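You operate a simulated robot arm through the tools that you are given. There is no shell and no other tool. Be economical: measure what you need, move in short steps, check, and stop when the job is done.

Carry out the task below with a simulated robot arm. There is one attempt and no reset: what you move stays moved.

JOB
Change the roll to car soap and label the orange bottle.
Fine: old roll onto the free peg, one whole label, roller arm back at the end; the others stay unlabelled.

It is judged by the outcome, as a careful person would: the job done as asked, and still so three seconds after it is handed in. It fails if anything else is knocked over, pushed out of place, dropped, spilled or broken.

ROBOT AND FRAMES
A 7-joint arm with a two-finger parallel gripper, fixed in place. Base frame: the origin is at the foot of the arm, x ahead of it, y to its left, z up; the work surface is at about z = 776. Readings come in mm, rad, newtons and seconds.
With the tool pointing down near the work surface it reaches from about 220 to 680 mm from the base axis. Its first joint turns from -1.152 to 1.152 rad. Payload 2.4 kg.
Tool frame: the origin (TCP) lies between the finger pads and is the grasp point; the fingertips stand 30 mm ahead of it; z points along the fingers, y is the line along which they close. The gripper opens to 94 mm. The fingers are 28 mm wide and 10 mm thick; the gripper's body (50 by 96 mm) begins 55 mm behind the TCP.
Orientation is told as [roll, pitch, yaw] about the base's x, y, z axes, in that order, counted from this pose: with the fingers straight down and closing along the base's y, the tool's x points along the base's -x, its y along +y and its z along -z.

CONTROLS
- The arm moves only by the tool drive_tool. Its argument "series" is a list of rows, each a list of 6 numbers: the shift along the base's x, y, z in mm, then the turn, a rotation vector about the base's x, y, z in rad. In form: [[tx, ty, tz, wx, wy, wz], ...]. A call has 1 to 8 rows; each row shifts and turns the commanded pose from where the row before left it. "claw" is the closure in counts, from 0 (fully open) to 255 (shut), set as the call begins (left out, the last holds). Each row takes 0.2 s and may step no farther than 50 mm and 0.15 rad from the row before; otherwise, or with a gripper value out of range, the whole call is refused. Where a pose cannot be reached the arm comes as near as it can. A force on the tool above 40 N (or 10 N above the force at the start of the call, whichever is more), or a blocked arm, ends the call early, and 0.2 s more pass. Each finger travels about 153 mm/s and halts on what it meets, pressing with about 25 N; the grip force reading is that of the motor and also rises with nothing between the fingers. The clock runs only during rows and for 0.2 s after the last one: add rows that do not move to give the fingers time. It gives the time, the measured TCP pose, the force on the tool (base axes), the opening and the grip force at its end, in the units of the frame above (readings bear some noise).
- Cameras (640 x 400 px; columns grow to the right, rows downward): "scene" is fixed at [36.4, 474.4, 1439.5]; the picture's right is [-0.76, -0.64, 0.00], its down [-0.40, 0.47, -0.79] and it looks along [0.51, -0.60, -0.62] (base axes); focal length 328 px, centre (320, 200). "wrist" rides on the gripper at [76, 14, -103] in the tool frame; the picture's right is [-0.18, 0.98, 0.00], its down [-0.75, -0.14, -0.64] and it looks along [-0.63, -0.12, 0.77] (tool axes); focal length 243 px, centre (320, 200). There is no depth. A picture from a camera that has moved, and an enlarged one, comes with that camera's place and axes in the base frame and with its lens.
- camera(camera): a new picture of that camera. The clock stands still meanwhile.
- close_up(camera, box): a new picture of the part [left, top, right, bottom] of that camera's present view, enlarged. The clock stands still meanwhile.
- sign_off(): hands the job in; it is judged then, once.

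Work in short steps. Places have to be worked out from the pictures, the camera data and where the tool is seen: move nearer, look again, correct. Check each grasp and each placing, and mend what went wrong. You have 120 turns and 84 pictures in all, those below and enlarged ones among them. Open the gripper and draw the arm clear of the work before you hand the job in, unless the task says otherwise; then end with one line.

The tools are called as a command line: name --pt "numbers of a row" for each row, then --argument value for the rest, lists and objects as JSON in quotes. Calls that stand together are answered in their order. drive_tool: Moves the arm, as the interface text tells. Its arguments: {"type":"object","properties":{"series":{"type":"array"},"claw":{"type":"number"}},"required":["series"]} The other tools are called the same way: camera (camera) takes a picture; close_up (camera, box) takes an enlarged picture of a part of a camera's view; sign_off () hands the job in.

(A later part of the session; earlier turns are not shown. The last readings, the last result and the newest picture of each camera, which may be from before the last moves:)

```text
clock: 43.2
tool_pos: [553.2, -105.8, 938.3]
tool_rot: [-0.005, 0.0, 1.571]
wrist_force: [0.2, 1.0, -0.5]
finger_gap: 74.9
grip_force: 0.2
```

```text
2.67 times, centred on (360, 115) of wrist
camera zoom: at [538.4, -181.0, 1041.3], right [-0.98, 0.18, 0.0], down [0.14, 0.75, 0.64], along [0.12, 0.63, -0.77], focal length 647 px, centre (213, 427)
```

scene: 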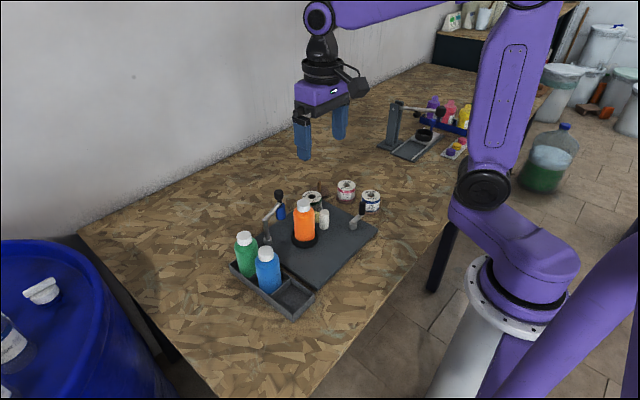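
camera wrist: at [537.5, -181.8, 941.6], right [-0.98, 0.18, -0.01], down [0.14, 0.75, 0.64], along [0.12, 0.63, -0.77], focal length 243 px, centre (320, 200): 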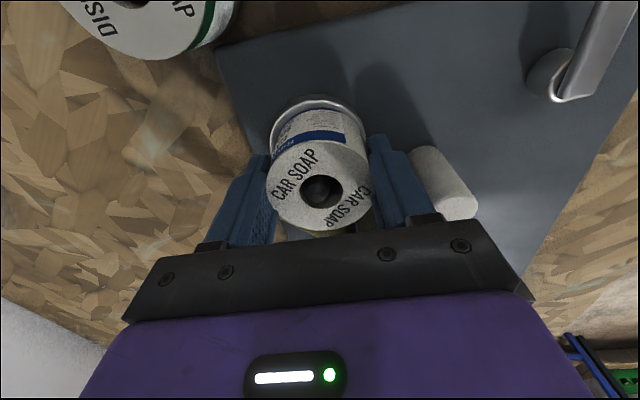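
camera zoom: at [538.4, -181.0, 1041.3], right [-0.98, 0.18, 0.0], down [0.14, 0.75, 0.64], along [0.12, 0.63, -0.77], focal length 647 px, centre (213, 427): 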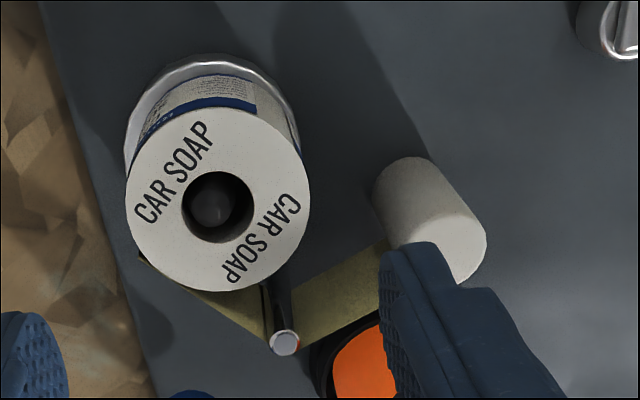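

Car soap is seated and the web is drawn to the pin and spool. Next the roller arm: rise, turn the tool back to yaw 0, and look at the arm's knob.

drive_tool --pt "0 0 30 0 0 0" --pt "0 10 30 0 0 -0.145" --pt "0 15 0 0 0 -0.145" --pt "0 15 0 0 0 -0.145" --pt "0 15 0 0 0 -0.145" --pt "0 15 0 0 0 -0.145" --pt "0 15 0 0 0 -0.145" --claw 110

drive_tool --pt "5 10 0 0 0 -0.14" --pt "5 5 0 0 0 -0.14" --pt "5 0 0 0 0 -0.14" --pt "5 0 0 0 0 -0.14" --pt "5 0 0 0 0 -0.14" --pt "0 0 0 0 0 0"

camera --camera "wrist"

```text
clock: 44.8
tool_pos: [553.1, -21.3, 998.0]
tool_rot: [-0.003, -0.003, 0.699]
wrist_force: [-0.1, 0.1, -0.1]
finger_gap: 53.5
grip_force: 0.1
```

```text
clock: 46.2
tool_pos: [576.6, -6.0, 996.9]
tool_rot: [-0.006, 0.0, -0.002]
wrist_force: [-0.3, -0.2, -0.6]
finger_gap: 53.4
grip_force: 0.0
```

```text
42 pictures are left
camera wrist: at [500.4, 8.9, 1100.6], right [0.18, 0.98, 0.0], down [0.75, -0.14, 0.64], along [0.63, -0.12, -0.77], focal length 243 px, centre (320, 200)
```

wrist: 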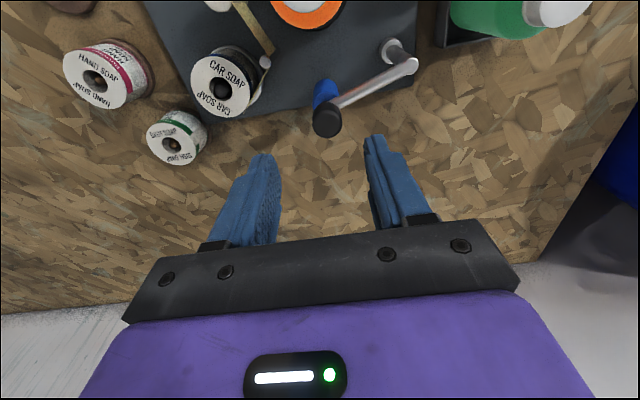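

Knob top is about (575,0). Move over it and lower to just above.

drive_tool --pt "-1 6 -20 0 0 0" --pt "0 0 -30 0 0 0" --pt "0 0 0 0 0 0"

camera --camera "wrist"

close_up --camera "scene" --box '[226, 150, 354, 230]'

```text
clock: 47.0
tool_pos: [576.5, -0.6, 947.4]
tool_rot: [-0.005, -0.001, -0.001]
wrist_force: [-0.1, -0.5, 0.1]
finger_gap: 53.6
grip_force: 0.1
```

```text
41 pictures are left
camera wrist: at [498.8, 14.9, 1050.4], right [0.18, 0.98, 0.0], down [0.75, -0.14, 0.64], along [0.63, -0.12, -0.77], focal length 243 px, centre (320, 200)
```

wrist: 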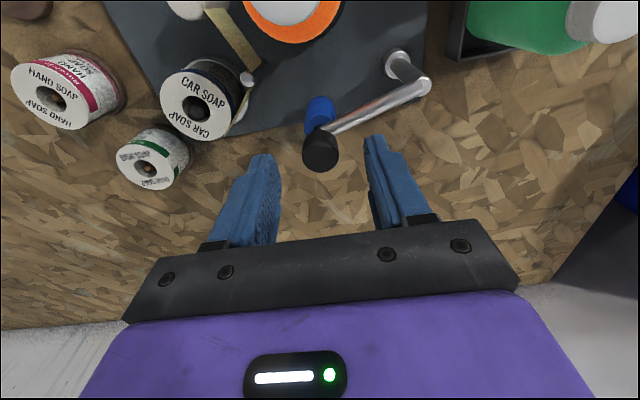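

```text
5.00 times, centred on (290, 190) of scene
camera zoom: at [36.4, 474.4, 1439.5], right [-0.76, -0.64, 0.0], down [-0.4, 0.47, -0.79], along [0.51, -0.6, -0.62], focal length 1642 px, centre (470, 250)
```

zoom: 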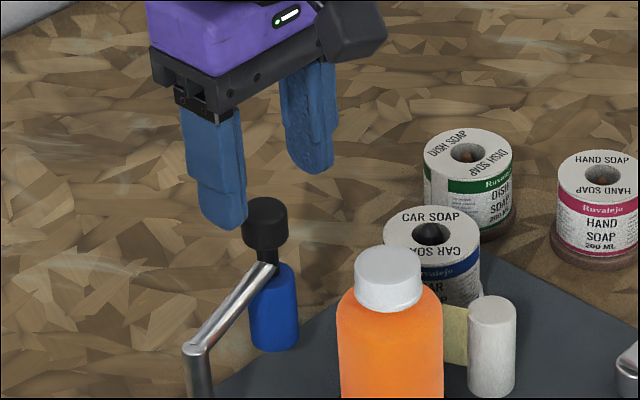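

Aligned on the knob. Lower so fingertips stay above the arm link, then close.

drive_tool --pt "-0.5 0 -20 0 0 0" --pt "0 0 -16 0 0 0" --pt "0 0 0 0 0 0"

drive_tool --pt "0 0 0 0 0 0" --pt "0 0 0 0 0 0" --pt "0 0 0 0 0 0" --claw 200

close_up --camera "scene" --box '[226, 150, 354, 230]'

```text
clock: 47.8
tool_pos: [576.6, -0.0, 911.3]
tool_rot: [-0.004, 0.0, -0.002]
wrist_force: [-0.2, 0.5, 0.3]
finger_gap: 53.6
grip_force: 0.1
```

```text
clock: 48.6
tool_pos: [575.3, -1.3, 911.9]
tool_rot: [-0.005, 0.001, 0.0]
wrist_force: [1.6, -6.6, -4.5]
finger_gap: 25.7
grip_force: 44.7
```

```text
5.00 times, centred on (290, 190) of scene
camera zoom: at [36.5, 474.2, 1439.6], right [-0.76, -0.64, 0.0], down [-0.4, 0.47, -0.79], along [0.51, -0.6, -0.62], focal length 1642 px, centre (470, 250)
```

zoom: 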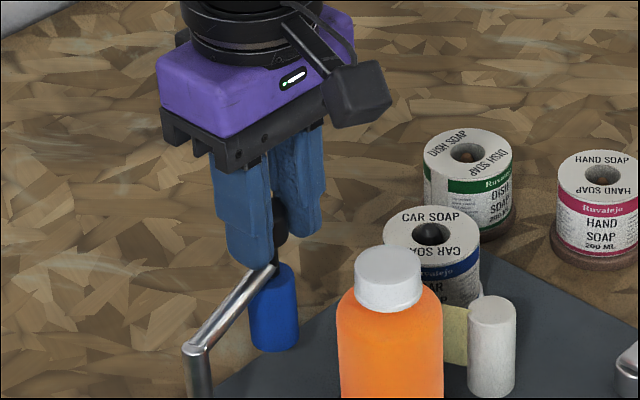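

Knob held (25.7 mm). Swing the arm along its arc toward the bottle, first half, watching the force.

drive_tool --pt "-3 -0.5 0 0 0 0" --pt "-3 -0.5 0 0 0 0" --pt "-3.4 -0.3 0 0 0 0" --pt "-3.4 -0.3 0 0 0 0" --pt "0 0 0 0 0 0"

close_up --camera "scene" --box '[226, 160, 354, 240]'

```text
clock: 49.8
tool_pos: [562.4, -3.9, 912.1]
tool_rot: [-0.006, 0.001, -0.003]
wrist_force: [4.5, -20.3, -6.4]
finger_gap: 25.6
grip_force: 45.3
```

```text
5.00 times, centred on (290, 200) of scene
camera zoom: at [36.7, 473.9, 1439.7], right [-0.76, -0.64, 0.0], down [-0.4, 0.47, -0.79], along [0.51, -0.6, -0.62], focal length 1642 px, centre (470, 200)
```

zoom: 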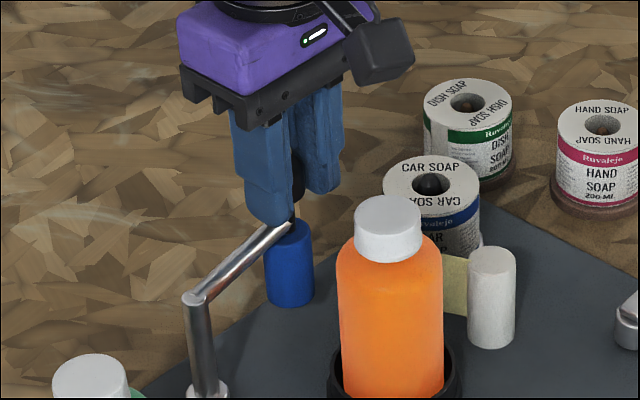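

The arm swings; a 20 N sideways force says the true path lies slightly further -y. Correct and continue.

drive_tool --pt "0 -1.5 0 0 0 0" --pt "-3 -0.3 0 0 0 0" --pt "-3 0 0 0 0 0" --pt "0 0 0 0 0 0"

```text
clock: 50.8
tool_pos: [556.7, -5.2, 911.5]
tool_rot: [-0.006, 0.002, -0.001]
wrist_force: [2.7, -17.0, -1.1]
finger_gap: 25.0
grip_force: 45.1
```

drive_tool --pt "0 -2 0 0 0 0" --pt "-3 0 0 0 0 0" --pt "-3 0.3 0 0 0 0" --pt "0 0 0 0 0 0"

close_up --camera "scene" --box '[226, 160, 354, 240]'

```text
clock: 51.8
tool_pos: [551.9, -5.3, 911.9]
tool_rot: [-0.003, 0.0, 0.001]
wrist_force: [3.7, -4.5, -4.8]
finger_gap: 24.9
grip_force: 44.9
```

```text
5.00 times, centred on (290, 200) of scene
camera zoom: at [36.6, 474.2, 1439.6], right [-0.76, -0.64, 0.0], down [-0.4, 0.47, -0.79], along [0.51, -0.6, -0.62], focal length 1642 px, centre (470, 200)
```

zoom: 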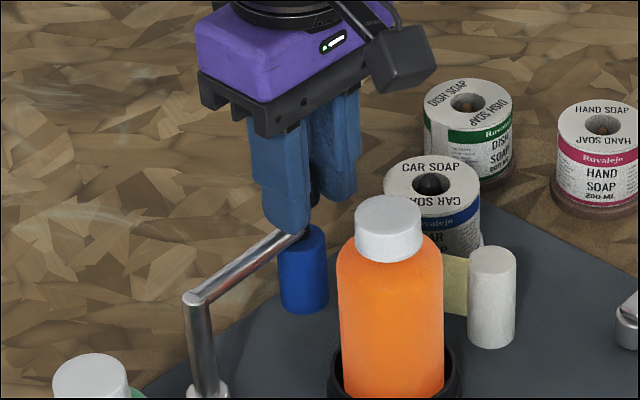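

Force dropped. Continue along the arc toward contact with the bottle.

drive_tool --pt "-3 0.2 0 0 0 0" --pt "-3 0.4 0 0 0 0" --pt "-3 0.6 0 0 0 0" --pt "0 0 0 0 0 0"

close_up --camera "scene" --box '[226, 160, 354, 240]'

```text
clock: 52.8
tool_pos: [542.8, -4.9, 912.0]
tool_rot: [-0.005, 0.002, 0.0]
wrist_force: [4.0, -9.1, -12.3]
finger_gap: 25.2
grip_force: 45.1
```

```text
5.00 times, centred on (290, 200) of scene
camera zoom: at [36.8, 474.1, 1439.6], right [-0.76, -0.64, 0.0], down [-0.4, 0.47, -0.79], along [0.51, -0.6, -0.62], focal length 1642 px, centre (470, 200)
```

zoom: 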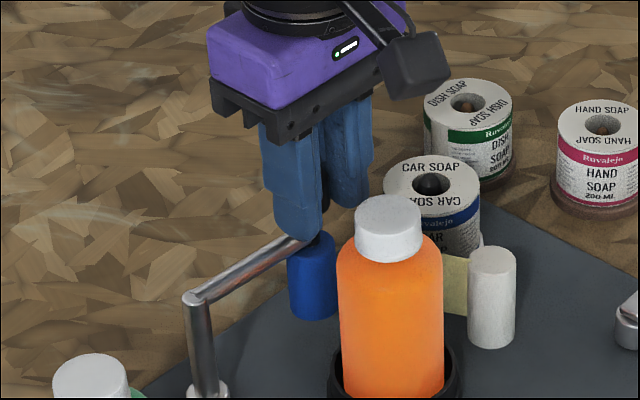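

Roller is close to the bottle. Small steps until a contact force along x appears.

drive_tool --pt "-2 0.4 0 0 0 0" --pt "-2 0.5 0 0 0 0" --pt "0 0 0 0 0 0"

drive_tool --pt "-2 0.5 0 0 0 0" --pt "-2 0.5 0 0 0 0" --pt "0 0 0 0 0 0"

close_up --camera "scene" --box '[226, 160, 354, 240]'

```text
clock: 53.6
tool_pos: [539.7, -4.2, 912.6]
tool_rot: [-0.005, 0.001, 0.001]
wrist_force: [2.7, -10.2, -9.7]
finger_gap: 25.5
grip_force: 44.5
```

```text
clock: 54.4
tool_pos: [533.7, -3.3, 912.7]
tool_rot: [-0.006, 0.004, -0.002]
wrist_force: [0.3, -17.9, -11.4]
finger_gap: 25.6
grip_force: 45.6
```

```text
5.00 times, centred on (290, 200) of scene
camera zoom: at [36.7, 473.9, 1439.7], right [-0.76, -0.64, 0.0], down [-0.4, 0.47, -0.79], along [0.51, -0.6, -0.62], focal length 1642 px, centre (470, 200)
```

zoom: 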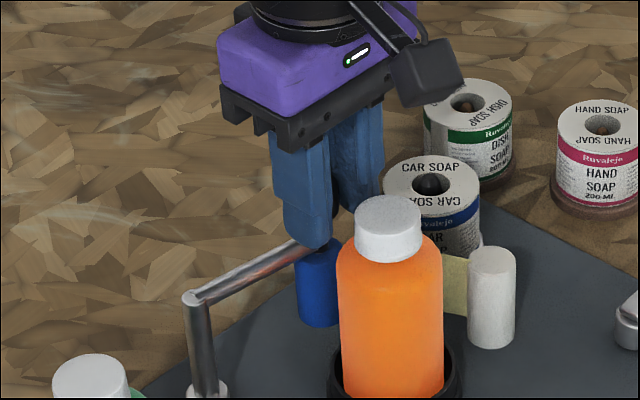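

drive_tool --pt "-2 -0.5 0 0 0 0" --pt "-2 0 0 0 0 0" --pt "0 0 0 0 0 0"

camera --camera "wrist"

```text
clock: 55.2
tool_pos: [531.8, -3.4, 913.1]
tool_rot: [-0.006, 0.003, 0.001]
wrist_force: [-0.3, -15.5, -9.0]
finger_gap: 25.6
grip_force: 44.9
```

```text
34 pictures are left
camera wrist: at [453.7, 11.7, 1015.0], right [0.18, 0.98, -0.01], down [0.75, -0.14, 0.64], along [0.63, -0.12, -0.77], focal length 243 px, centre (320, 200)
```

wrist: 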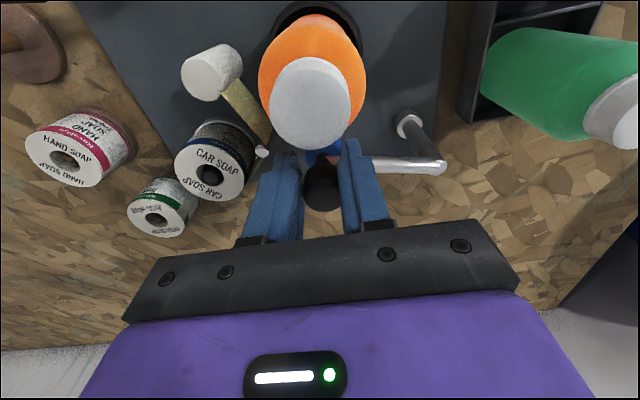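

drive_tool --pt "-2 0 0 0 0 0" --pt "-1.5 0 0 0 0 0" --pt "0 0 0 0 0 0"

close_up --camera "wrist" --box '[200, 60, 456, 220]'

```text
clock: 56.0
tool_pos: [526.3, -1.6, 912.4]
tool_rot: [-0.005, 0.0, 0.003]
wrist_force: [-2.0, -8.7, -0.9]
finger_gap: 25.5
grip_force: 44.8
```

```text
2.50 times, centred on (328, 140) of wrist
camera zoom: at [450.1, 12.0, 1014.8], right [0.18, 0.98, 0.0], down [0.75, -0.14, 0.64], along [0.63, -0.12, -0.77], focal length 606 px, centre (300, 350)
```

zoom: 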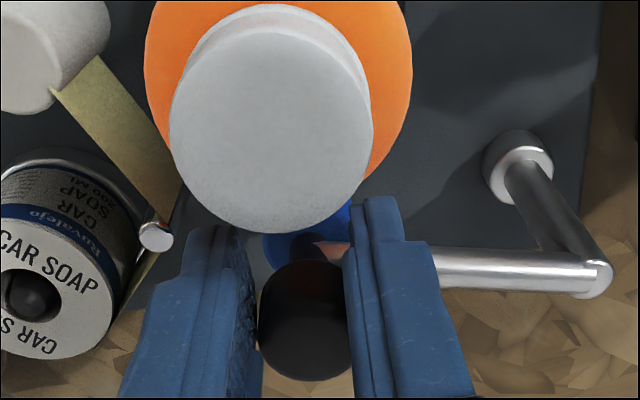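

The roller must now be just about touching (bottle axis about x=485). One more small step to confirm contact force.

drive_tool --pt "-1.5 0.3 0 0 0 0" --pt "0 0 0 0 0 0"

drive_tool --pt "-1.5 0.3 0 0 0 0" --pt "0 0 0 0 0 0"

```text
clock: 56.6
tool_pos: [525.4, -2.4, 911.3]
tool_rot: [-0.006, 0.001, 0.001]
wrist_force: [0.0, -6.8, -2.7]
finger_gap: 25.4
grip_force: 45.2
```

```text
clock: 57.2
tool_pos: [524.9, -1.4, 911.6]
tool_rot: [-0.005, 0.0, 0.004]
wrist_force: [0.4, -4.2, -3.2]
finger_gap: 25.2
grip_force: 45.3
```

drive_tool --pt "-1.5 0.4 0 0 0 0" --pt "-1.5 0.4 0 0 0 0" --pt "0 0 0 0 0 0"

close_up --camera "scene" --box '[266, 185, 330, 225]'

```text
clock: 58.0
tool_pos: [520.9, -1.3, 912.8]
tool_rot: [-0.006, -0.001, 0.002]
wrist_force: [0.1, -2.7, -6.6]
finger_gap: 24.9
grip_force: 45.1
```

```text
10.00 times, centred on (298, 205) of scene
camera zoom: at [36.5, 474.3, 1439.6], right [-0.76, -0.64, 0.0], down [-0.4, 0.47, -0.79], along [0.51, -0.6, -0.62], focal length 3283 px, centre (540, 150)
```

zoom: 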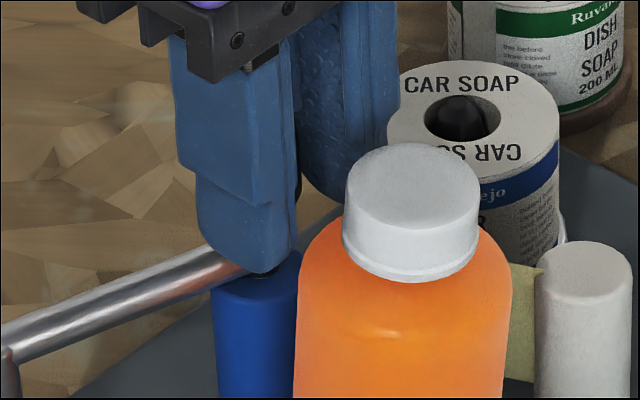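

close_up --camera "wrist" --box '[240, 80, 400, 220]'

```text
2.86 times, centred on (320, 150) of wrist
camera zoom: at [444.2, 13.4, 1014.9], right [0.18, 0.98, 0.0], down [0.75, -0.14, 0.64], along [0.63, -0.12, -0.77], focal length 693 px, centre (320, 343)
```

zoom: 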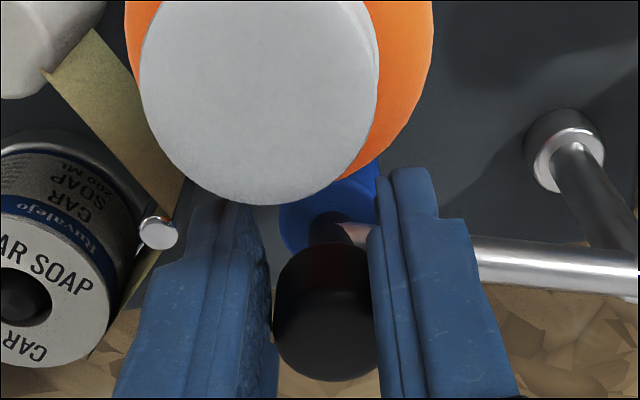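

Knob follows the fingers (x≈521). Keep nudging until contact registers.

drive_tool --pt "-1.5 0.4 0 0 0 0" --pt "-1.5 0.4 0 0 0 0" --pt "0 0 0 0 0 0"

drive_tool --pt "-1.5 0.5 0 0 0 0" --pt "0 0 0 0 0 0"

close_up --camera "scene" --box '[266, 185, 330, 225]'

```text
clock: 58.8
tool_pos: [517.7, -0.7, 912.9]
tool_rot: [-0.005, 0.001, 0.003]
wrist_force: [2.4, 1.4, -3.6]
finger_gap: 24.9
grip_force: 44.7
```

```text
clock: 59.4
tool_pos: [517.5, -0.9, 912.1]
tool_rot: [-0.007, -0.002, 0.002]
wrist_force: [3.0, 4.7, 3.1]
finger_gap: 24.6
grip_force: 45.4
```

```text
10.00 times, centred on (298, 205) of scene
camera zoom: at [36.5, 474.5, 1439.5], right [-0.76, -0.64, 0.0], down [-0.4, 0.47, -0.79], along [0.51, -0.6, -0.62], focal length 3283 px, centre (540, 150)
```

zoom: 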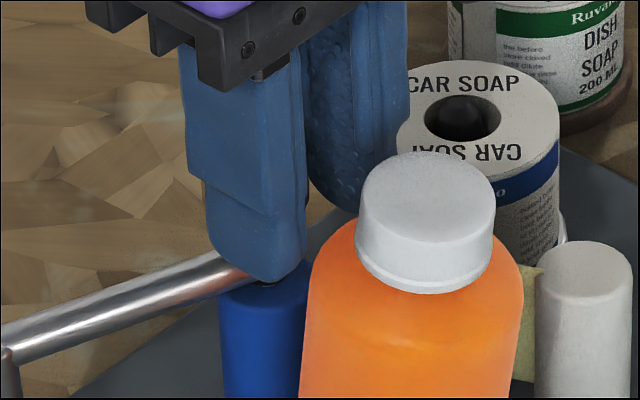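

Contact: the bottle is now being nudged slightly in its cup. Back off a few millimetres to a light touch and check the bottle stands straight.

drive_tool --pt "1.5 -0.4 0 0 0 0" --pt "1.5 -0.4 0 0 0 0" --pt "0 0 0 0 0 0" --pt "0 0 0 0 0 0"

close_up --camera "scene" --box '[250, 175, 378, 255]'

```text
clock: 60.4
tool_pos: [519.5, -2.2, 912.1]
tool_rot: [-0.005, -0.001, 0.002]
wrist_force: [0.8, 5.1, 8.4]
finger_gap: 24.5
grip_force: 45.2
```

```text
5.00 times, centred on (314, 215) of scene
camera zoom: at [36.3, 474.5, 1439.5], right [-0.76, -0.64, 0.0], down [-0.4, 0.47, -0.79], along [0.51, -0.6, -0.62], focal length 1642 px, centre (350, 125)
```

zoom: 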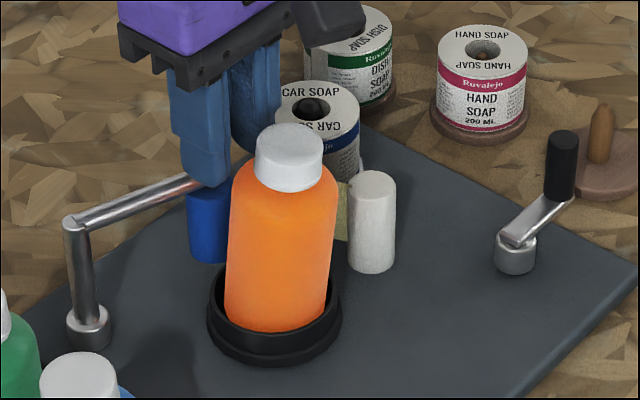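

The bottle is leaning away from the roller. Back off further so it can settle upright.

drive_tool --pt "2 -0.5 0 0 0 0" --pt "2 -0.4 0 0 0 0" --pt "2 -0.3 0 0 0 0" --pt "0 0 0 0 0 0" --pt "0 0 0 0 0 0"

close_up --camera "scene" --box '[250, 175, 378, 255]'

```text
clock: 61.6
tool_pos: [526.3, -3.3, 912.4]
tool_rot: [-0.006, 0.002, 0.002]
wrist_force: [-2.9, -1.3, 10.7]
finger_gap: 23.8
grip_force: 44.9
```

```text
5.00 times, centred on (314, 215) of scene
camera zoom: at [36.2, 474.3, 1439.6], right [-0.76, -0.64, 0.0], down [-0.4, 0.47, -0.79], along [0.51, -0.6, -0.62], focal length 1642 px, centre (350, 125)
```

zoom: 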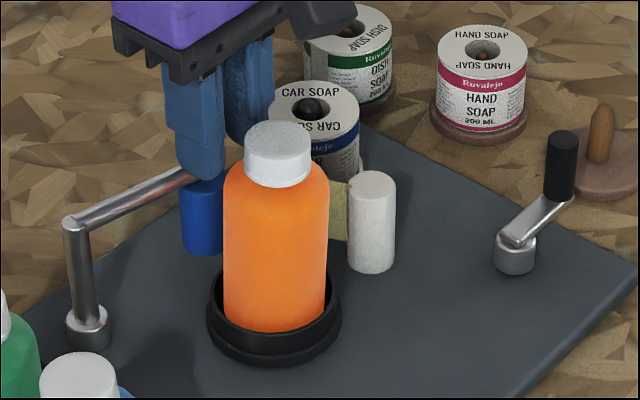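

Bottle comes back as the roller retreats; contact is at about x≈528. Back off 2 mm more for a light, upright contact.

drive_tool --pt "1.5 -0.2 0 0 0 0" --pt "1 -0.1 0 0 0 0" --pt "0 0 0 0 0 0"

close_up --camera "scene" --box '[250, 175, 378, 255]'

```text
clock: 62.4
tool_pos: [528.4, -4.1, 912.4]
tool_rot: [-0.004, 0.003, 0.0]
wrist_force: [-5.7, -7.6, 11.1]
finger_gap: 23.6
grip_force: 45.2
```

```text
5.00 times, centred on (314, 215) of scene
camera zoom: at [36.1, 474.2, 1439.6], right [-0.76, -0.64, 0.0], down [-0.4, 0.47, -0.79], along [0.51, -0.6, -0.62], focal length 1642 px, centre (350, 125)
```

zoom: 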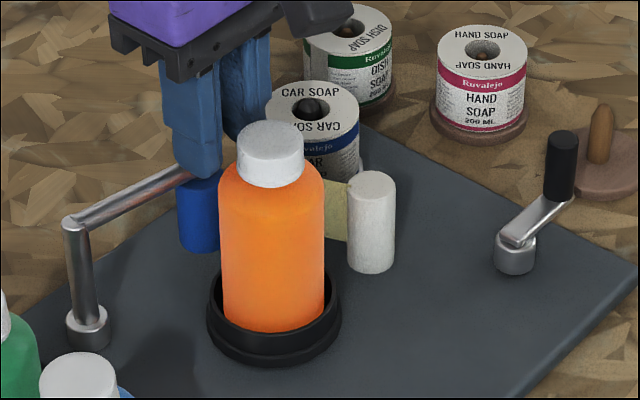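

Bottle upright with the roller touching it. Release the knob and rise; check the arm stays.

drive_tool --pt "0 0 0 0 0 0" --pt "0 0 0 0 0 0" --claw 130

drive_tool --pt "0 0 30 0 0 0" --pt "0 0 40 0 0 0" --pt "0 0 0 0 0 0"

camera --camera "wrist"

close_up --camera "scene" --box '[250, 175, 378, 255]'

```text
clock: 63.0
tool_pos: [528.4, -2.7, 910.9]
tool_rot: [-0.005, 0.0, 0.001]
wrist_force: [0.2, -0.2, -0.9]
finger_gap: 46.0
grip_force: 0.0
```

```text
clock: 63.8
tool_pos: [527.8, -4.9, 982.5]
tool_rot: [-0.006, 0.0, 0.001]
wrist_force: [-0.4, -0.8, -0.2]
finger_gap: 45.9
grip_force: 0.0
```

```text
26 pictures are left
camera wrist: at [451.2, 10.5, 1086.0], right [0.18, 0.98, 0.0], down [0.75, -0.14, 0.64], along [0.63, -0.12, -0.77], focal length 243 px, centre (320, 200)
```

wrist: 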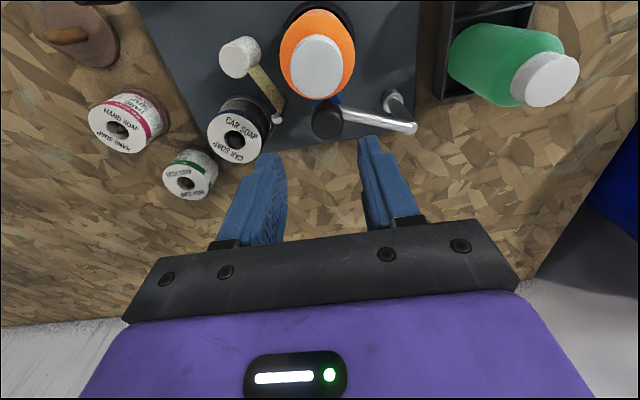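

```text
5.00 times, centred on (314, 215) of scene
camera zoom: at [36.4, 474.4, 1439.5], right [-0.76, -0.64, 0.0], down [-0.4, 0.47, -0.79], along [0.51, -0.6, -0.62], focal length 1642 px, centre (350, 125)
```

zoom: 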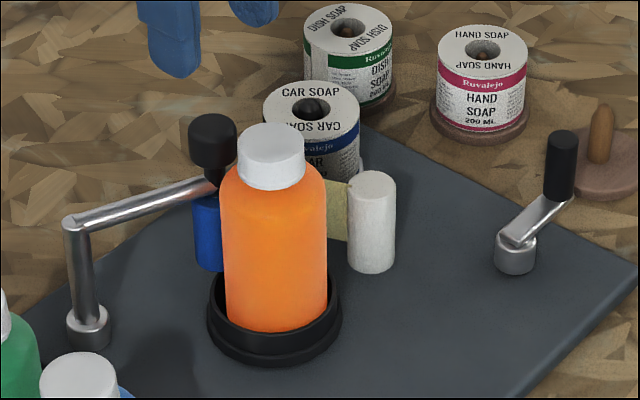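

The arm has sprung in and holds the roller on the bottle by itself. Now go above the crank knob, about (412,-158).

drive_tool --pt "-25 -32 0 0 0 0" --pt "-25 -32 0 0 0 0" --pt "-25 -32 0 0 0 0" --pt "-25 -32 -10 0 0 0" --pt "-15 -25 -30 0 0 0" --pt "0 0 -10 0 0 0" --pt "0 0 0 0 0 0"

camera --camera "wrist"

```text
clock: 65.4
tool_pos: [413.2, -155.6, 933.2]
tool_rot: [-0.004, 0.001, 0.002]
wrist_force: [0.8, 0.0, 0.4]
finger_gap: 46.0
grip_force: 0.0
```

```text
24 pictures are left
camera wrist: at [335.6, -140.0, 1035.7], right [0.18, 0.98, 0.0], down [0.75, -0.14, 0.64], along [0.63, -0.12, -0.77], focal length 243 px, centre (320, 200)
```

wrist: 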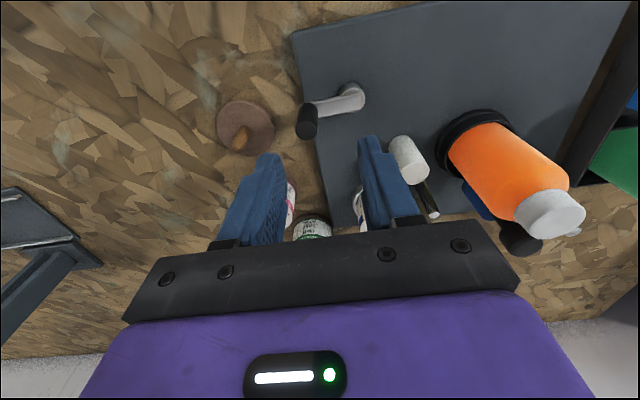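

Knob axis computes to (407.5,-164), top about 862; hub at (408,-124). Align and lower to just above, then check.

drive_tool --pt "-5.5 -8 -20 0 0 0" --pt "0 0 -20 0 0 0" --pt "0 0 0 0 0 0"

camera --camera "wrist"

```text
clock: 66.2
tool_pos: [408.2, -164.2, 890.1]
tool_rot: [-0.004, 0.0, -0.001]
wrist_force: [1.3, 0.1, 0.2]
finger_gap: 46.1
grip_force: 0.0
```

```text
23 pictures are left
camera wrist: at [331.0, -148.7, 994.2], right [0.18, 0.98, -0.01], down [0.75, -0.14, 0.64], along [0.63, -0.12, -0.77], focal length 243 px, centre (320, 200)
```

wrist: 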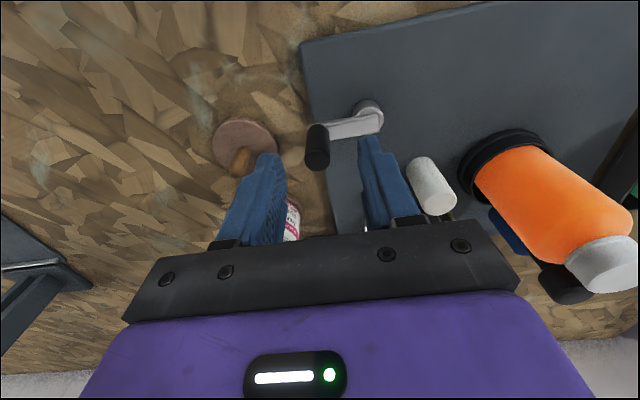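

Aligned. Descend to TCP 858 and grip the crank knob.

drive_tool --pt "0 0 -16 0 0 0" --pt "0 0 -16 0 0 0" --pt "0 0 0 0 0 0"

drive_tool --pt "0 0 0 0 0 0" --pt "0 0 0 0 0 0" --pt "0 0 0 0 0 0" --claw 215

```text
clock: 67.0
tool_pos: [406.0, -164.2, 857.8]
tool_rot: [-0.006, 0.001, 0.001]
wrist_force: [0.3, 0.6, -0.5]
finger_gap: 46.2
grip_force: 0.0
```

```text
clock: 67.8
tool_pos: [407.2, -164.7, 860.1]
tool_rot: [-0.005, -0.001, -0.001]
wrist_force: [0.1, -14.8, -3.3]
finger_gap: 22.9
grip_force: 7.1
```

drive_tool --pt "0 0 0 0 0 0" --pt "0 0 0 0 0 0"

close_up --camera "scene" --box '[290, 165, 410, 240]'

```text
clock: 68.4
tool_pos: [408.0, -163.5, 859.4]
tool_rot: [-0.004, 0.0, 0.0]
wrist_force: [0.9, -16.0, 0.2]
finger_gap: 23.5
grip_force: 7.6
```

```text
5.33 times, centred on (350, 202) of scene
camera zoom: at [36.4, 474.0, 1439.7], right [-0.76, -0.64, 0.0], down [-0.4, 0.47, -0.79], along [0.51, -0.6, -0.62], focal length 1751 px, centre (160, 187)
```

zoom: 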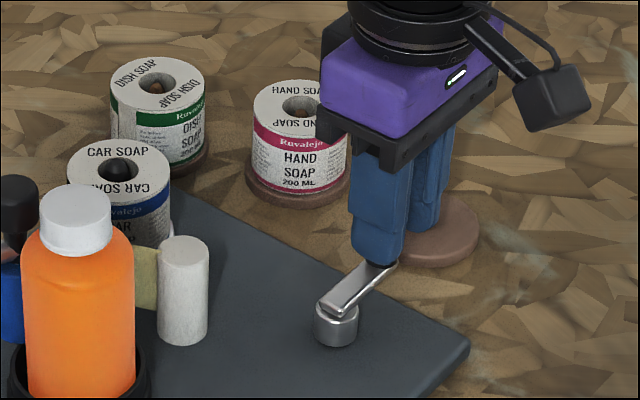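

Grip touches with the -y finger first, so the knob is a bit further -y. Shift to balance.

drive_tool --pt "0 -2 0 0 0 0" --pt "0 -2 0 0 0 0" --pt "0 0 0 0 0 0"

```text
clock: 69.2
tool_pos: [406.6, -167.4, 858.9]
tool_rot: [-0.003, 0.003, 0.002]
wrist_force: [0.0, -6.8, -2.1]
finger_gap: 18.5
grip_force: 2.8
```

drive_tool --pt "0 -2 0 0 0 0" --pt "0 0 0 0 0 0" --pt "0 0 0 0 0 0"

```text
clock: 70.0
tool_pos: [407.2, -167.2, 859.0]
tool_rot: [-0.004, 0.005, 0.005]
wrist_force: [-0.8, 20.4, 5.0]
finger_gap: 17.6
grip_force: 45.5
```

Knob held firmly (17.6 mm). The web geometry says counter-clockwise feeds; relax the offset and turn about 27° that way, reading the force.

drive_tool --pt "0 1.7 0 0 0 0" --pt "2.7 0.3 0 0 0 0" --pt "2.8 0.4 0 0 0 0" --pt "3.7 0.9 0 0 0 0" --pt "3.65 1.0 0 0 0 0" --pt "0 0 0 0 0 0"

```text
clock: 71.4
tool_pos: [421.3, -165.3, 859.3]
tool_rot: [-0.005, 0.001, 0.0]
wrist_force: [-4.2, 1.4, -14.6]
finger_gap: 16.8
grip_force: 45.2
```

Turning freely. Continue another 30°, then check what it does.

drive_tool --pt "3.45 1.6 0 0 0 0" --pt "3.45 1.6 0 0 0 0" --pt "3.15 2.2 0 0 0 0" --pt "3.15 2.2 0 0 0 0" --pt "2.65 2.65 0 0 0 0" --pt "2.65 2.65 0 0 0 0" --pt "0 0 0 0 0 0"

close_up --camera "scene" --box '[250, 165, 410, 265]'

camera --camera "wrist"

```text
clock: 73.0
tool_pos: [442.1, -153.5, 860.4]
tool_rot: [-0.007, -0.004, 0.0]
wrist_force: [12.3, -10.2, -5.6]
finger_gap: 17.4
grip_force: 44.8
```

```text
4.00 times, centred on (330, 215) of scene
camera zoom: at [36.8, 474.0, 1439.6], right [-0.76, -0.64, 0.0], down [-0.4, 0.47, -0.79], along [0.51, -0.6, -0.62], focal length 1313 px, centre (280, 140)
```

zoom: 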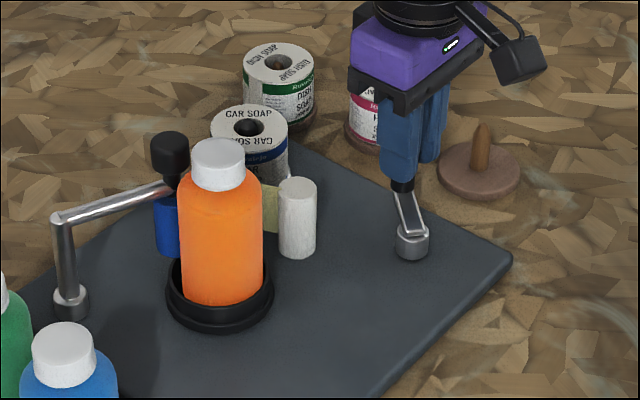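

```text
20 pictures are left
camera wrist: at [363.7, -138.4, 962.6], right [0.18, 0.98, -0.01], down [0.75, -0.14, 0.65], along [0.64, -0.12, -0.76], focal length 243 px, centre (320, 200)
```

wrist: 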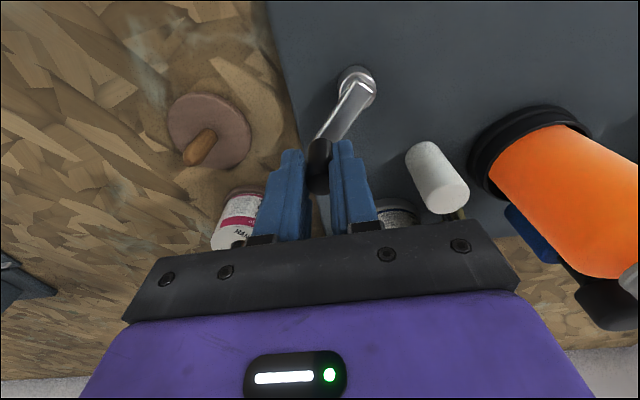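

The crank turns with the gripper; hub fits (406,-124) with radius about 45.5. Continue the circle counter-clockwise to about +30°.

drive_tool --pt "3.3 2.9 0 0 0 0" --pt "3.3 2.85 0 0 0 0" --pt "3.35 7.15 0 0 0 0" --pt "2.05 7.7 0 0 0 0" --pt "0.7 7.9 0 0 0 0" --pt "-0.7 7.9 0 0 0 0" --pt "-2.05 7.7 0 0 0 0" --pt "-3.35 7.15 0 0 0 0"

close_up --camera "scene" --box '[250, 165, 410, 265]'

```text
clock: 74.8
tool_pos: [444.6, -100.9, 861.3]
tool_rot: [-0.005, 0.002, 0.0]
wrist_force: [-0.8, -6.0, 10.7]
finger_gap: 17.3
grip_force: 44.8
```

```text
4.00 times, centred on (330, 215) of scene
camera zoom: at [36.3, 474.2, 1439.6], right [-0.76, -0.64, 0.0], down [-0.4, 0.47, -0.79], along [0.51, -0.6, -0.62], focal length 1313 px, centre (280, 140)
```

zoom: 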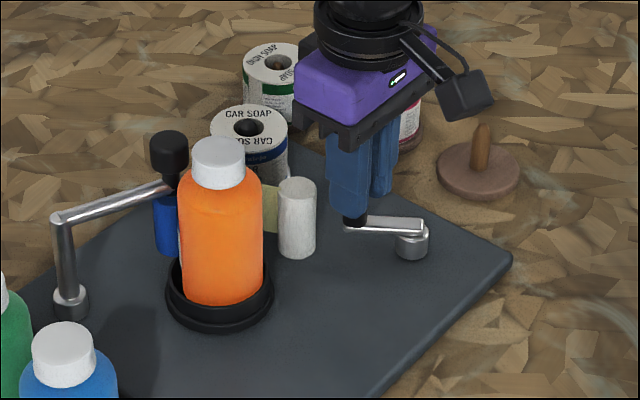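

A white label edge is appearing at the roller side of the bottle: direction is right. Continue the circle to about 110°.

drive_tool --pt "-4.55 6.5 0 0 0 0" --pt "-5.6 5.6 0 0 0 0" --pt "-6.5 4.55 0 0 0 0" --pt "-7.2 3.35 0 0 0 0" --pt "-7.7 2.05 0 0 0 0" --pt "-7.9 0.7 0 0 0 0" --pt "-7.9 -0.7 0 0 0 0" --pt "-7.7 -2.05 0 0 0 0"

close_up --camera "scene" --box '[250, 165, 378, 245]'

```text
clock: 76.6
tool_pos: [390.5, -81.9, 859.3]
tool_rot: [-0.004, 0.001, 0.001]
wrist_force: [5.4, -15.5, 0.8]
finger_gap: 23.1
grip_force: 7.7
```

```text
5.00 times, centred on (314, 205) of scene
camera zoom: at [36.6, 474.0, 1439.7], right [-0.76, -0.64, 0.0], down [-0.4, 0.47, -0.79], along [0.51, -0.6, -0.62], focal length 1642 px, centre (350, 175)
```

zoom: 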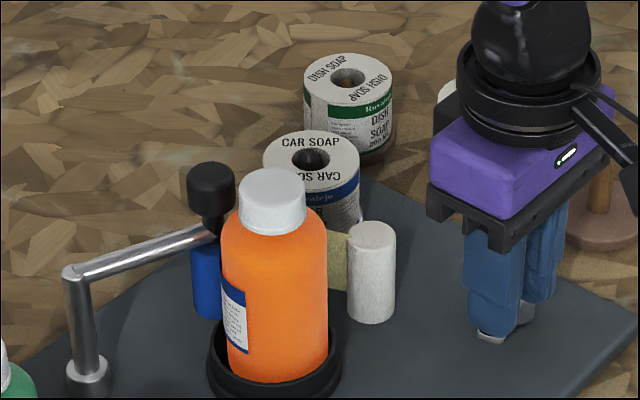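

The label is being applied to the bottle. Correct the radius (knob is slightly inside my path) and continue to about 180°.

drive_tool --pt "1 -3.5 0 0 0 0" --pt "-6.8 -3.2 0 0 0 0" --pt "-6.1 -4.3 0 0 0 0" --pt "-5.3 -5.3 0 0 0 0" --pt "-4.3 -6.1 0 0 0 0" --pt "-3.2 -6.8 0 0 0 0" --pt "-1.9 -7.2 0 0 0 0" --pt "-0.7 -7.5 0 0 0 0"

close_up --camera "scene" --box '[250, 175, 378, 255]'

```text
clock: 78.3
tool_pos: [353.1, -119.9, 857.8]
tool_rot: [0.004, 0.032, 0.0]
wrist_force: [-6.3, 1.7, -1.8]
finger_gap: 15.5
grip_force: 0.2
stopped in row 8: the force on the tool passed its limit (the readings are from after the stop); the commanded pose is now the measured one
```

```text
5.00 times, centred on (314, 215) of scene
camera zoom: at [36.3, 474.4, 1439.5], right [-0.76, -0.64, 0.0], down [-0.4, 0.47, -0.79], along [0.51, -0.6, -0.62], focal length 1642 px, centre (350, 125)
```

zoom: 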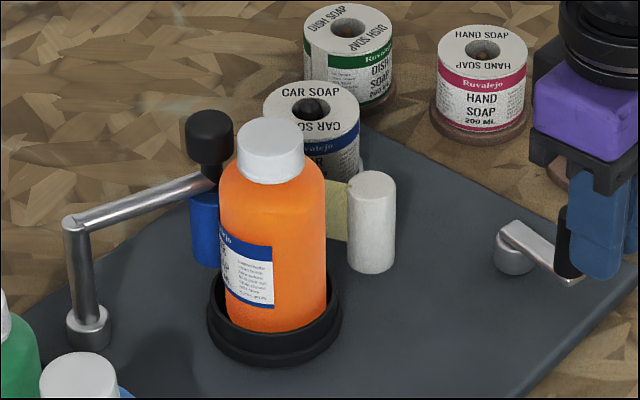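

The label has advanced well, but the knob slipped out of the fingers. Rise, open and relook at where the knob is.

drive_tool --pt "0 0 25 0 0 0" --pt "10 0 20 0 0 0" --pt "0 0 0 0 0 0"

drive_tool --pt "0 0 0 0 -0.03 0" --pt "0 0 0 0 0 0" --claw 130

camera --camera "wrist"

```text
clock: 79.2
tool_pos: [365.5, -119.6, 903.8]
tool_rot: [0.004, 0.026, -0.002]
wrist_force: [0.2, 0.3, 0.1]
finger_gap: 14.9
grip_force: 0.1
```

```text
clock: 79.8
tool_pos: [365.4, -119.6, 903.9]
tool_rot: [0.004, -0.003, 0.0]
wrist_force: [0.4, -0.5, 0.1]
finger_gap: 46.2
grip_force: 0.2
```

```text
16 pictures are left
camera wrist: at [288.2, -105.8, 1006.2], right [0.18, 0.98, 0.0], down [0.75, -0.14, 0.64], along [0.63, -0.12, -0.77], focal length 243 px, centre (320, 200)
```

wrist: 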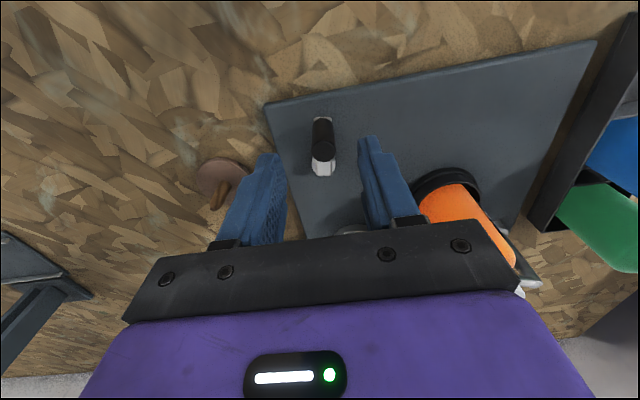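

Knob is at (365,-118), i.e. about 170° on a circle of radius 42 around (406.4,-125.3). Re-grip it.

drive_tool --pt "0 1.3 -20 0 0 0" --pt "0 0 -26 0 0 0" --pt "0 0 0 0 0 0"

drive_tool --pt "0 0 0 0 0 0" --pt "0 0 0 0 0 0" --pt "0 0 0 0 0 0" --claw 215

```text
clock: 80.5
tool_pos: [365.3, -116.9, 857.7]
tool_rot: [0.003, -0.003, -0.001]
wrist_force: [0.3, 0.0, 0.0]
finger_gap: 46.3
grip_force: 0.0
```

```text
clock: 81.3
tool_pos: [366.0, -117.4, 857.9]
tool_rot: [0.004, -0.005, 0.0]
wrist_force: [-1.2, 0.7, -7.7]
finger_gap: 17.1
grip_force: 45.5
```

Firm, balanced grip. Continue to about 220°.

drive_tool --pt "-0.6 -3.5 0 0 0 0" --pt "-0.2 -3.5 0 0 0 0" --pt "0.6 -7.3 0 0 0 0" --pt "1.9 -7.1 0 0 0 0" --pt "3.1 -6.6 0 0 0 0" --pt "4.2 -6 0 0 0 0" --pt "0 0 0 0 0 0"

close_up --camera "scene" --box '[250, 175, 378, 255]'

```text
clock: 83.0
tool_pos: [374.9, -152.4, 857.7]
tool_rot: [0.005, -0.002, 0.001]
wrist_force: [-3.9, 11.8, 13.0]
finger_gap: 17.0
grip_force: 45.0
```

```text
5.00 times, centred on (314, 215) of scene
camera zoom: at [36.2, 474.7, 1439.4], right [-0.76, -0.64, 0.0], down [-0.4, 0.47, -0.79], along [0.51, -0.6, -0.62], focal length 1642 px, centre (350, 125)
```

zoom: 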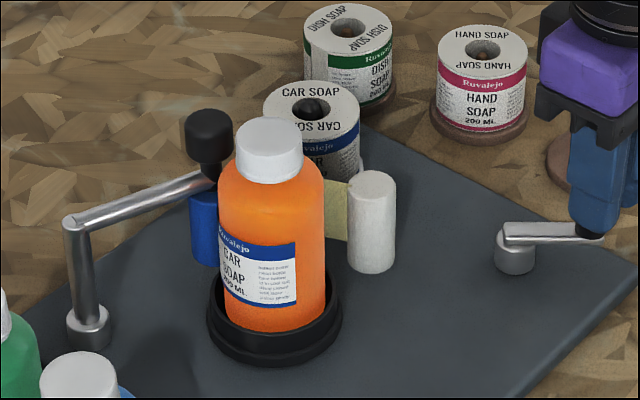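

The label shows its text panel and title; by geometry its trailing edge may be close to the roller. Before turning more I'll release the crank and inspect the bottle from the +y side.

drive_tool --pt "0 0 0 0 0 0" --pt "0 0 0 0 0 0" --pt "0 0 30 0 0 0" --pt "0 0 40 0 0 0" --pt "0 0 40 0 0 0" --pt "10 30 30 0 0 0" --claw 130

drive_tool --pt "17 30 0 0 0 -0.145" --pt "17 30 0 0 0 -0.145" --pt "17 30 0 0 0 -0.145" --pt "17 30 0 0 0 -0.145" --pt "17 30 0 0 0 -0.145" --pt "17 30 0 0 0 -0.145" --pt "10 20 0 0 0 -0.145" --pt "0 0 0 0 0 -0.145"

drive_tool --pt "10 0 -20 0 0 -0.145" --pt "10 0 -20 0 0 -0.145" --pt "10 0 0 0 0 -0.12" --pt "0 0 0 0 0 0"

camera --camera "wrist"

```text
clock: 84.3
tool_pos: [385.9, -122.0, 996.5]
tool_rot: [0.004, -0.002, -0.001]
wrist_force: [0.9, 0.2, -0.6]
finger_gap: 46.1
grip_force: 0.0
```

```text
clock: 86.2
tool_pos: [496.3, 76.4, 997.8]
tool_rot: [0.005, -0.003, -1.162]
wrist_force: [1.1, -0.2, -0.3]
finger_gap: 46.5
grip_force: 0.2
```

```text
clock: 87.2
tool_pos: [525.2, 76.2, 956.5]
tool_rot: [0.004, -0.003, -1.573]
wrist_force: [-0.6, -0.5, 0.8]
finger_gap: 46.1
grip_force: 0.1
```

```text
14 pictures are left
camera wrist: at [539.1, 153.5, 1060.5], right [0.98, -0.19, 0.0], down [-0.15, -0.75, 0.64], along [-0.12, -0.63, -0.77], focal length 243 px, centre (320, 200)
```

wrist: 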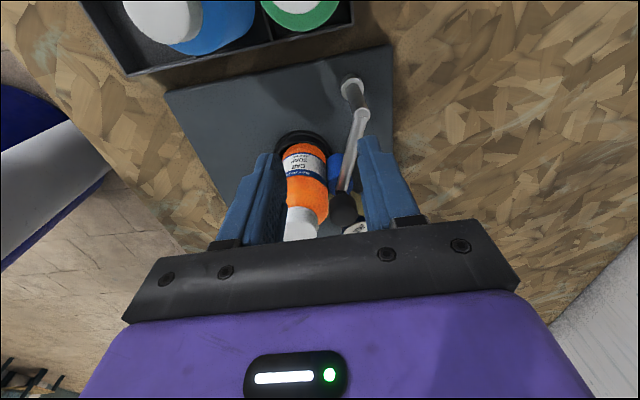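

close_up --camera "wrist" --box '[264, 120, 376, 190]'

```text
5.71 times, centred on (320, 155) of wrist
camera zoom: at [539.1, 153.5, 1060.5], right [0.98, -0.19, 0.0], down [-0.15, -0.75, 0.64], along [-0.12, -0.63, -0.77], focal length 1386 px, centre (320, 457)
```

zoom: 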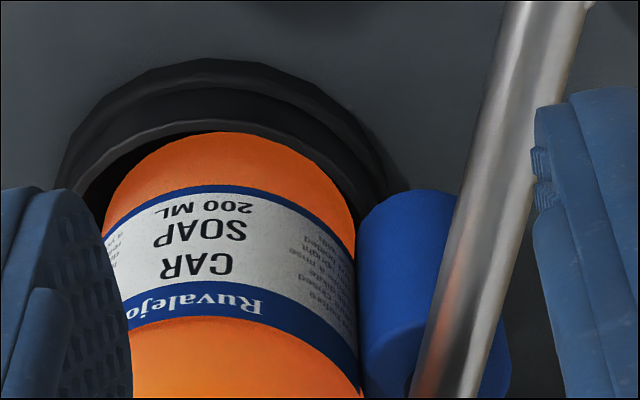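

The title and most of the second text panel are on; the trailing edge is right about at the roller, so roughly 25° more crank finishes it. Return above the crank knob (keeping this yaw).

drive_tool --pt "0 0 40 0 0 0" --pt "-25 -38 0 0 0 0" --pt "-25 -38 0 0 0 0" --pt "-25 -38 0 0 0 0" --pt "-25 -38 0 0 0 0" --pt "-25 -38 0 0 0 0" --pt "-25 -38.5 0 0 0 0" --pt "0 0 0 0 0 0"

drive_tool --pt "0 0 -40 0 0 0" --pt "0 0 -40 0 0 0" --pt "0 0 0 0 0 0"

camera --camera "wrist"

```text
clock: 89.0
tool_pos: [375.2, -151.1, 998.1]
tool_rot: [0.004, -0.002, -1.57]
wrist_force: [0.4, -0.1, 0.3]
finger_gap: 46.1
grip_force: 0.1
```

```text
clock: 89.8
tool_pos: [373.4, -151.6, 917.5]
tool_rot: [0.004, -0.003, -1.569]
wrist_force: [-0.2, 0.2, -0.4]
finger_gap: 46.3
grip_force: 0.2
```

```text
12 pictures are left
camera wrist: at [387.5, -75.3, 1019.4], right [0.98, -0.18, 0.0], down [-0.14, -0.75, 0.64], along [-0.12, -0.63, -0.77], focal length 243 px, centre (320, 200)
```

wrist: 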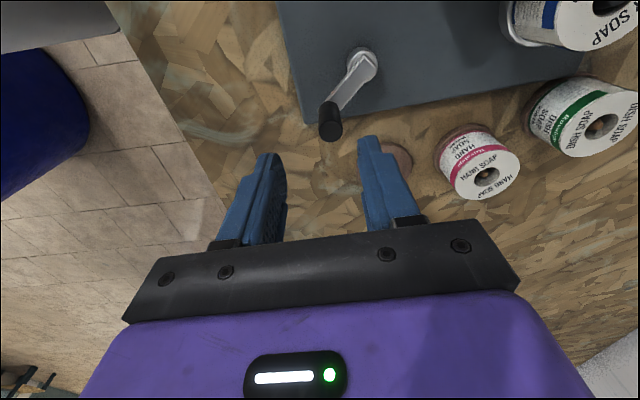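

Knob appears at about (380,-148). Align over it, descend and grip.

drive_tool --pt "6 3 -20 0 0 0" --pt "0 0 -20 0 0 0" --pt "0 0 0 0 0 0"

close_up --camera "wrist" --box '[240, 80, 400, 220]'

```text
clock: 90.5
tool_pos: [380.7, -149.6, 875.9]
tool_rot: [0.005, -0.003, -1.57]
wrist_force: [-0.6, 0.3, 0.4]
finger_gap: 46.1
grip_force: 0.1
```

```text
2.86 times, centred on (320, 150) of wrist
camera zoom: at [394.2, -72.9, 979.3], right [0.98, -0.18, 0.0], down [-0.14, -0.75, 0.64], along [-0.11, -0.63, -0.77], focal length 693 px, centre (320, 343)
```

zoom: 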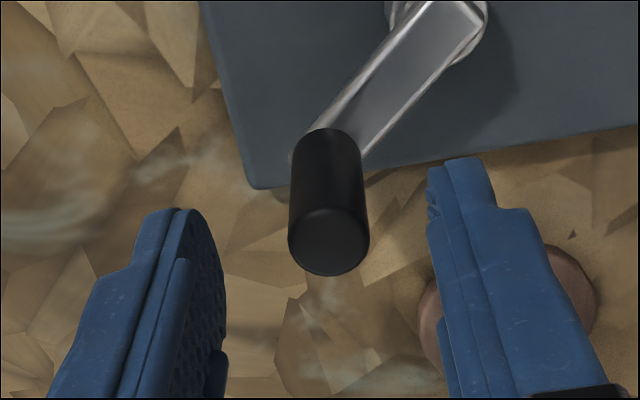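

Knob is 2 mm +x and about 5 mm +y of the tool. Correct, descend and close.

drive_tool --pt "2 5 0 0 0 0" --pt "0 0 -18 0 0 0" --pt "0 0 0 0 0 0"

drive_tool --pt "0 0 0 0 0 0" --pt "0 0 0 0 0 0" --pt "0 0 0 0 0 0" --pt "0 0 0 0 0 0" --claw 215

```text
clock: 91.3
tool_pos: [383.7, -144.9, 858.5]
tool_rot: [0.005, -0.004, -1.57]
wrist_force: [0.1, -0.5, -0.1]
finger_gap: 46.1
grip_force: 0.0
```

```text
clock: 92.3
tool_pos: [382.6, -144.6, 859.8]
tool_rot: [0.002, -0.003, -1.571]
wrist_force: [0.5, -1.2, -2.8]
finger_gap: 17.3
grip_force: 45.3
```

Firm grip at x=382.6 (true hub about (412,-125.5), radius about 41, so crank at about 221°). Turn on about 25°.

drive_tool --pt "2.6 -2.4 0 0 0 0" --pt "2.7 -2.5 0 0 0 0" --pt "2.4 -1.6 0 0 0 0" --pt "2.3 -1.6 0 0 0 0" --pt "2.2 -1.1 0 0 0 0" --pt "2.3 -1.1 0 0 0 0" --pt "0 0 0 0 0 0"

close_up --camera "scene" --box '[250, 175, 378, 255]'

```text
clock: 94.0
tool_pos: [397.3, -155.3, 860.1]
tool_rot: [0.003, -0.001, -1.569]
wrist_force: [-13.7, -11.0, -17.6]
finger_gap: 17.6
grip_force: 44.9
```

```text
5.00 times, centred on (314, 215) of scene
camera zoom: at [36.4, 474.0, 1439.7], right [-0.76, -0.64, 0.0], down [-0.4, 0.47, -0.79], along [0.51, -0.6, -0.62], focal length 1642 px, centre (350, 125)
```

zoom: 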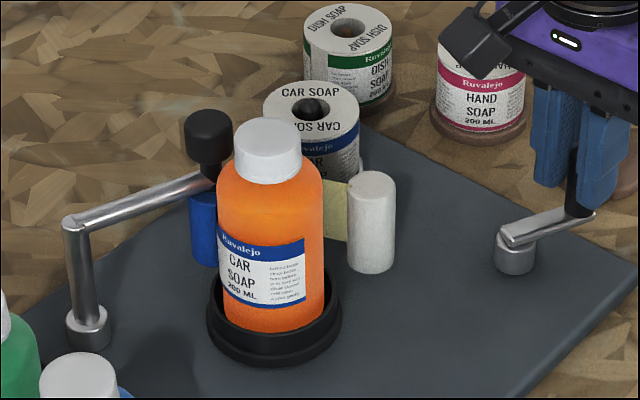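

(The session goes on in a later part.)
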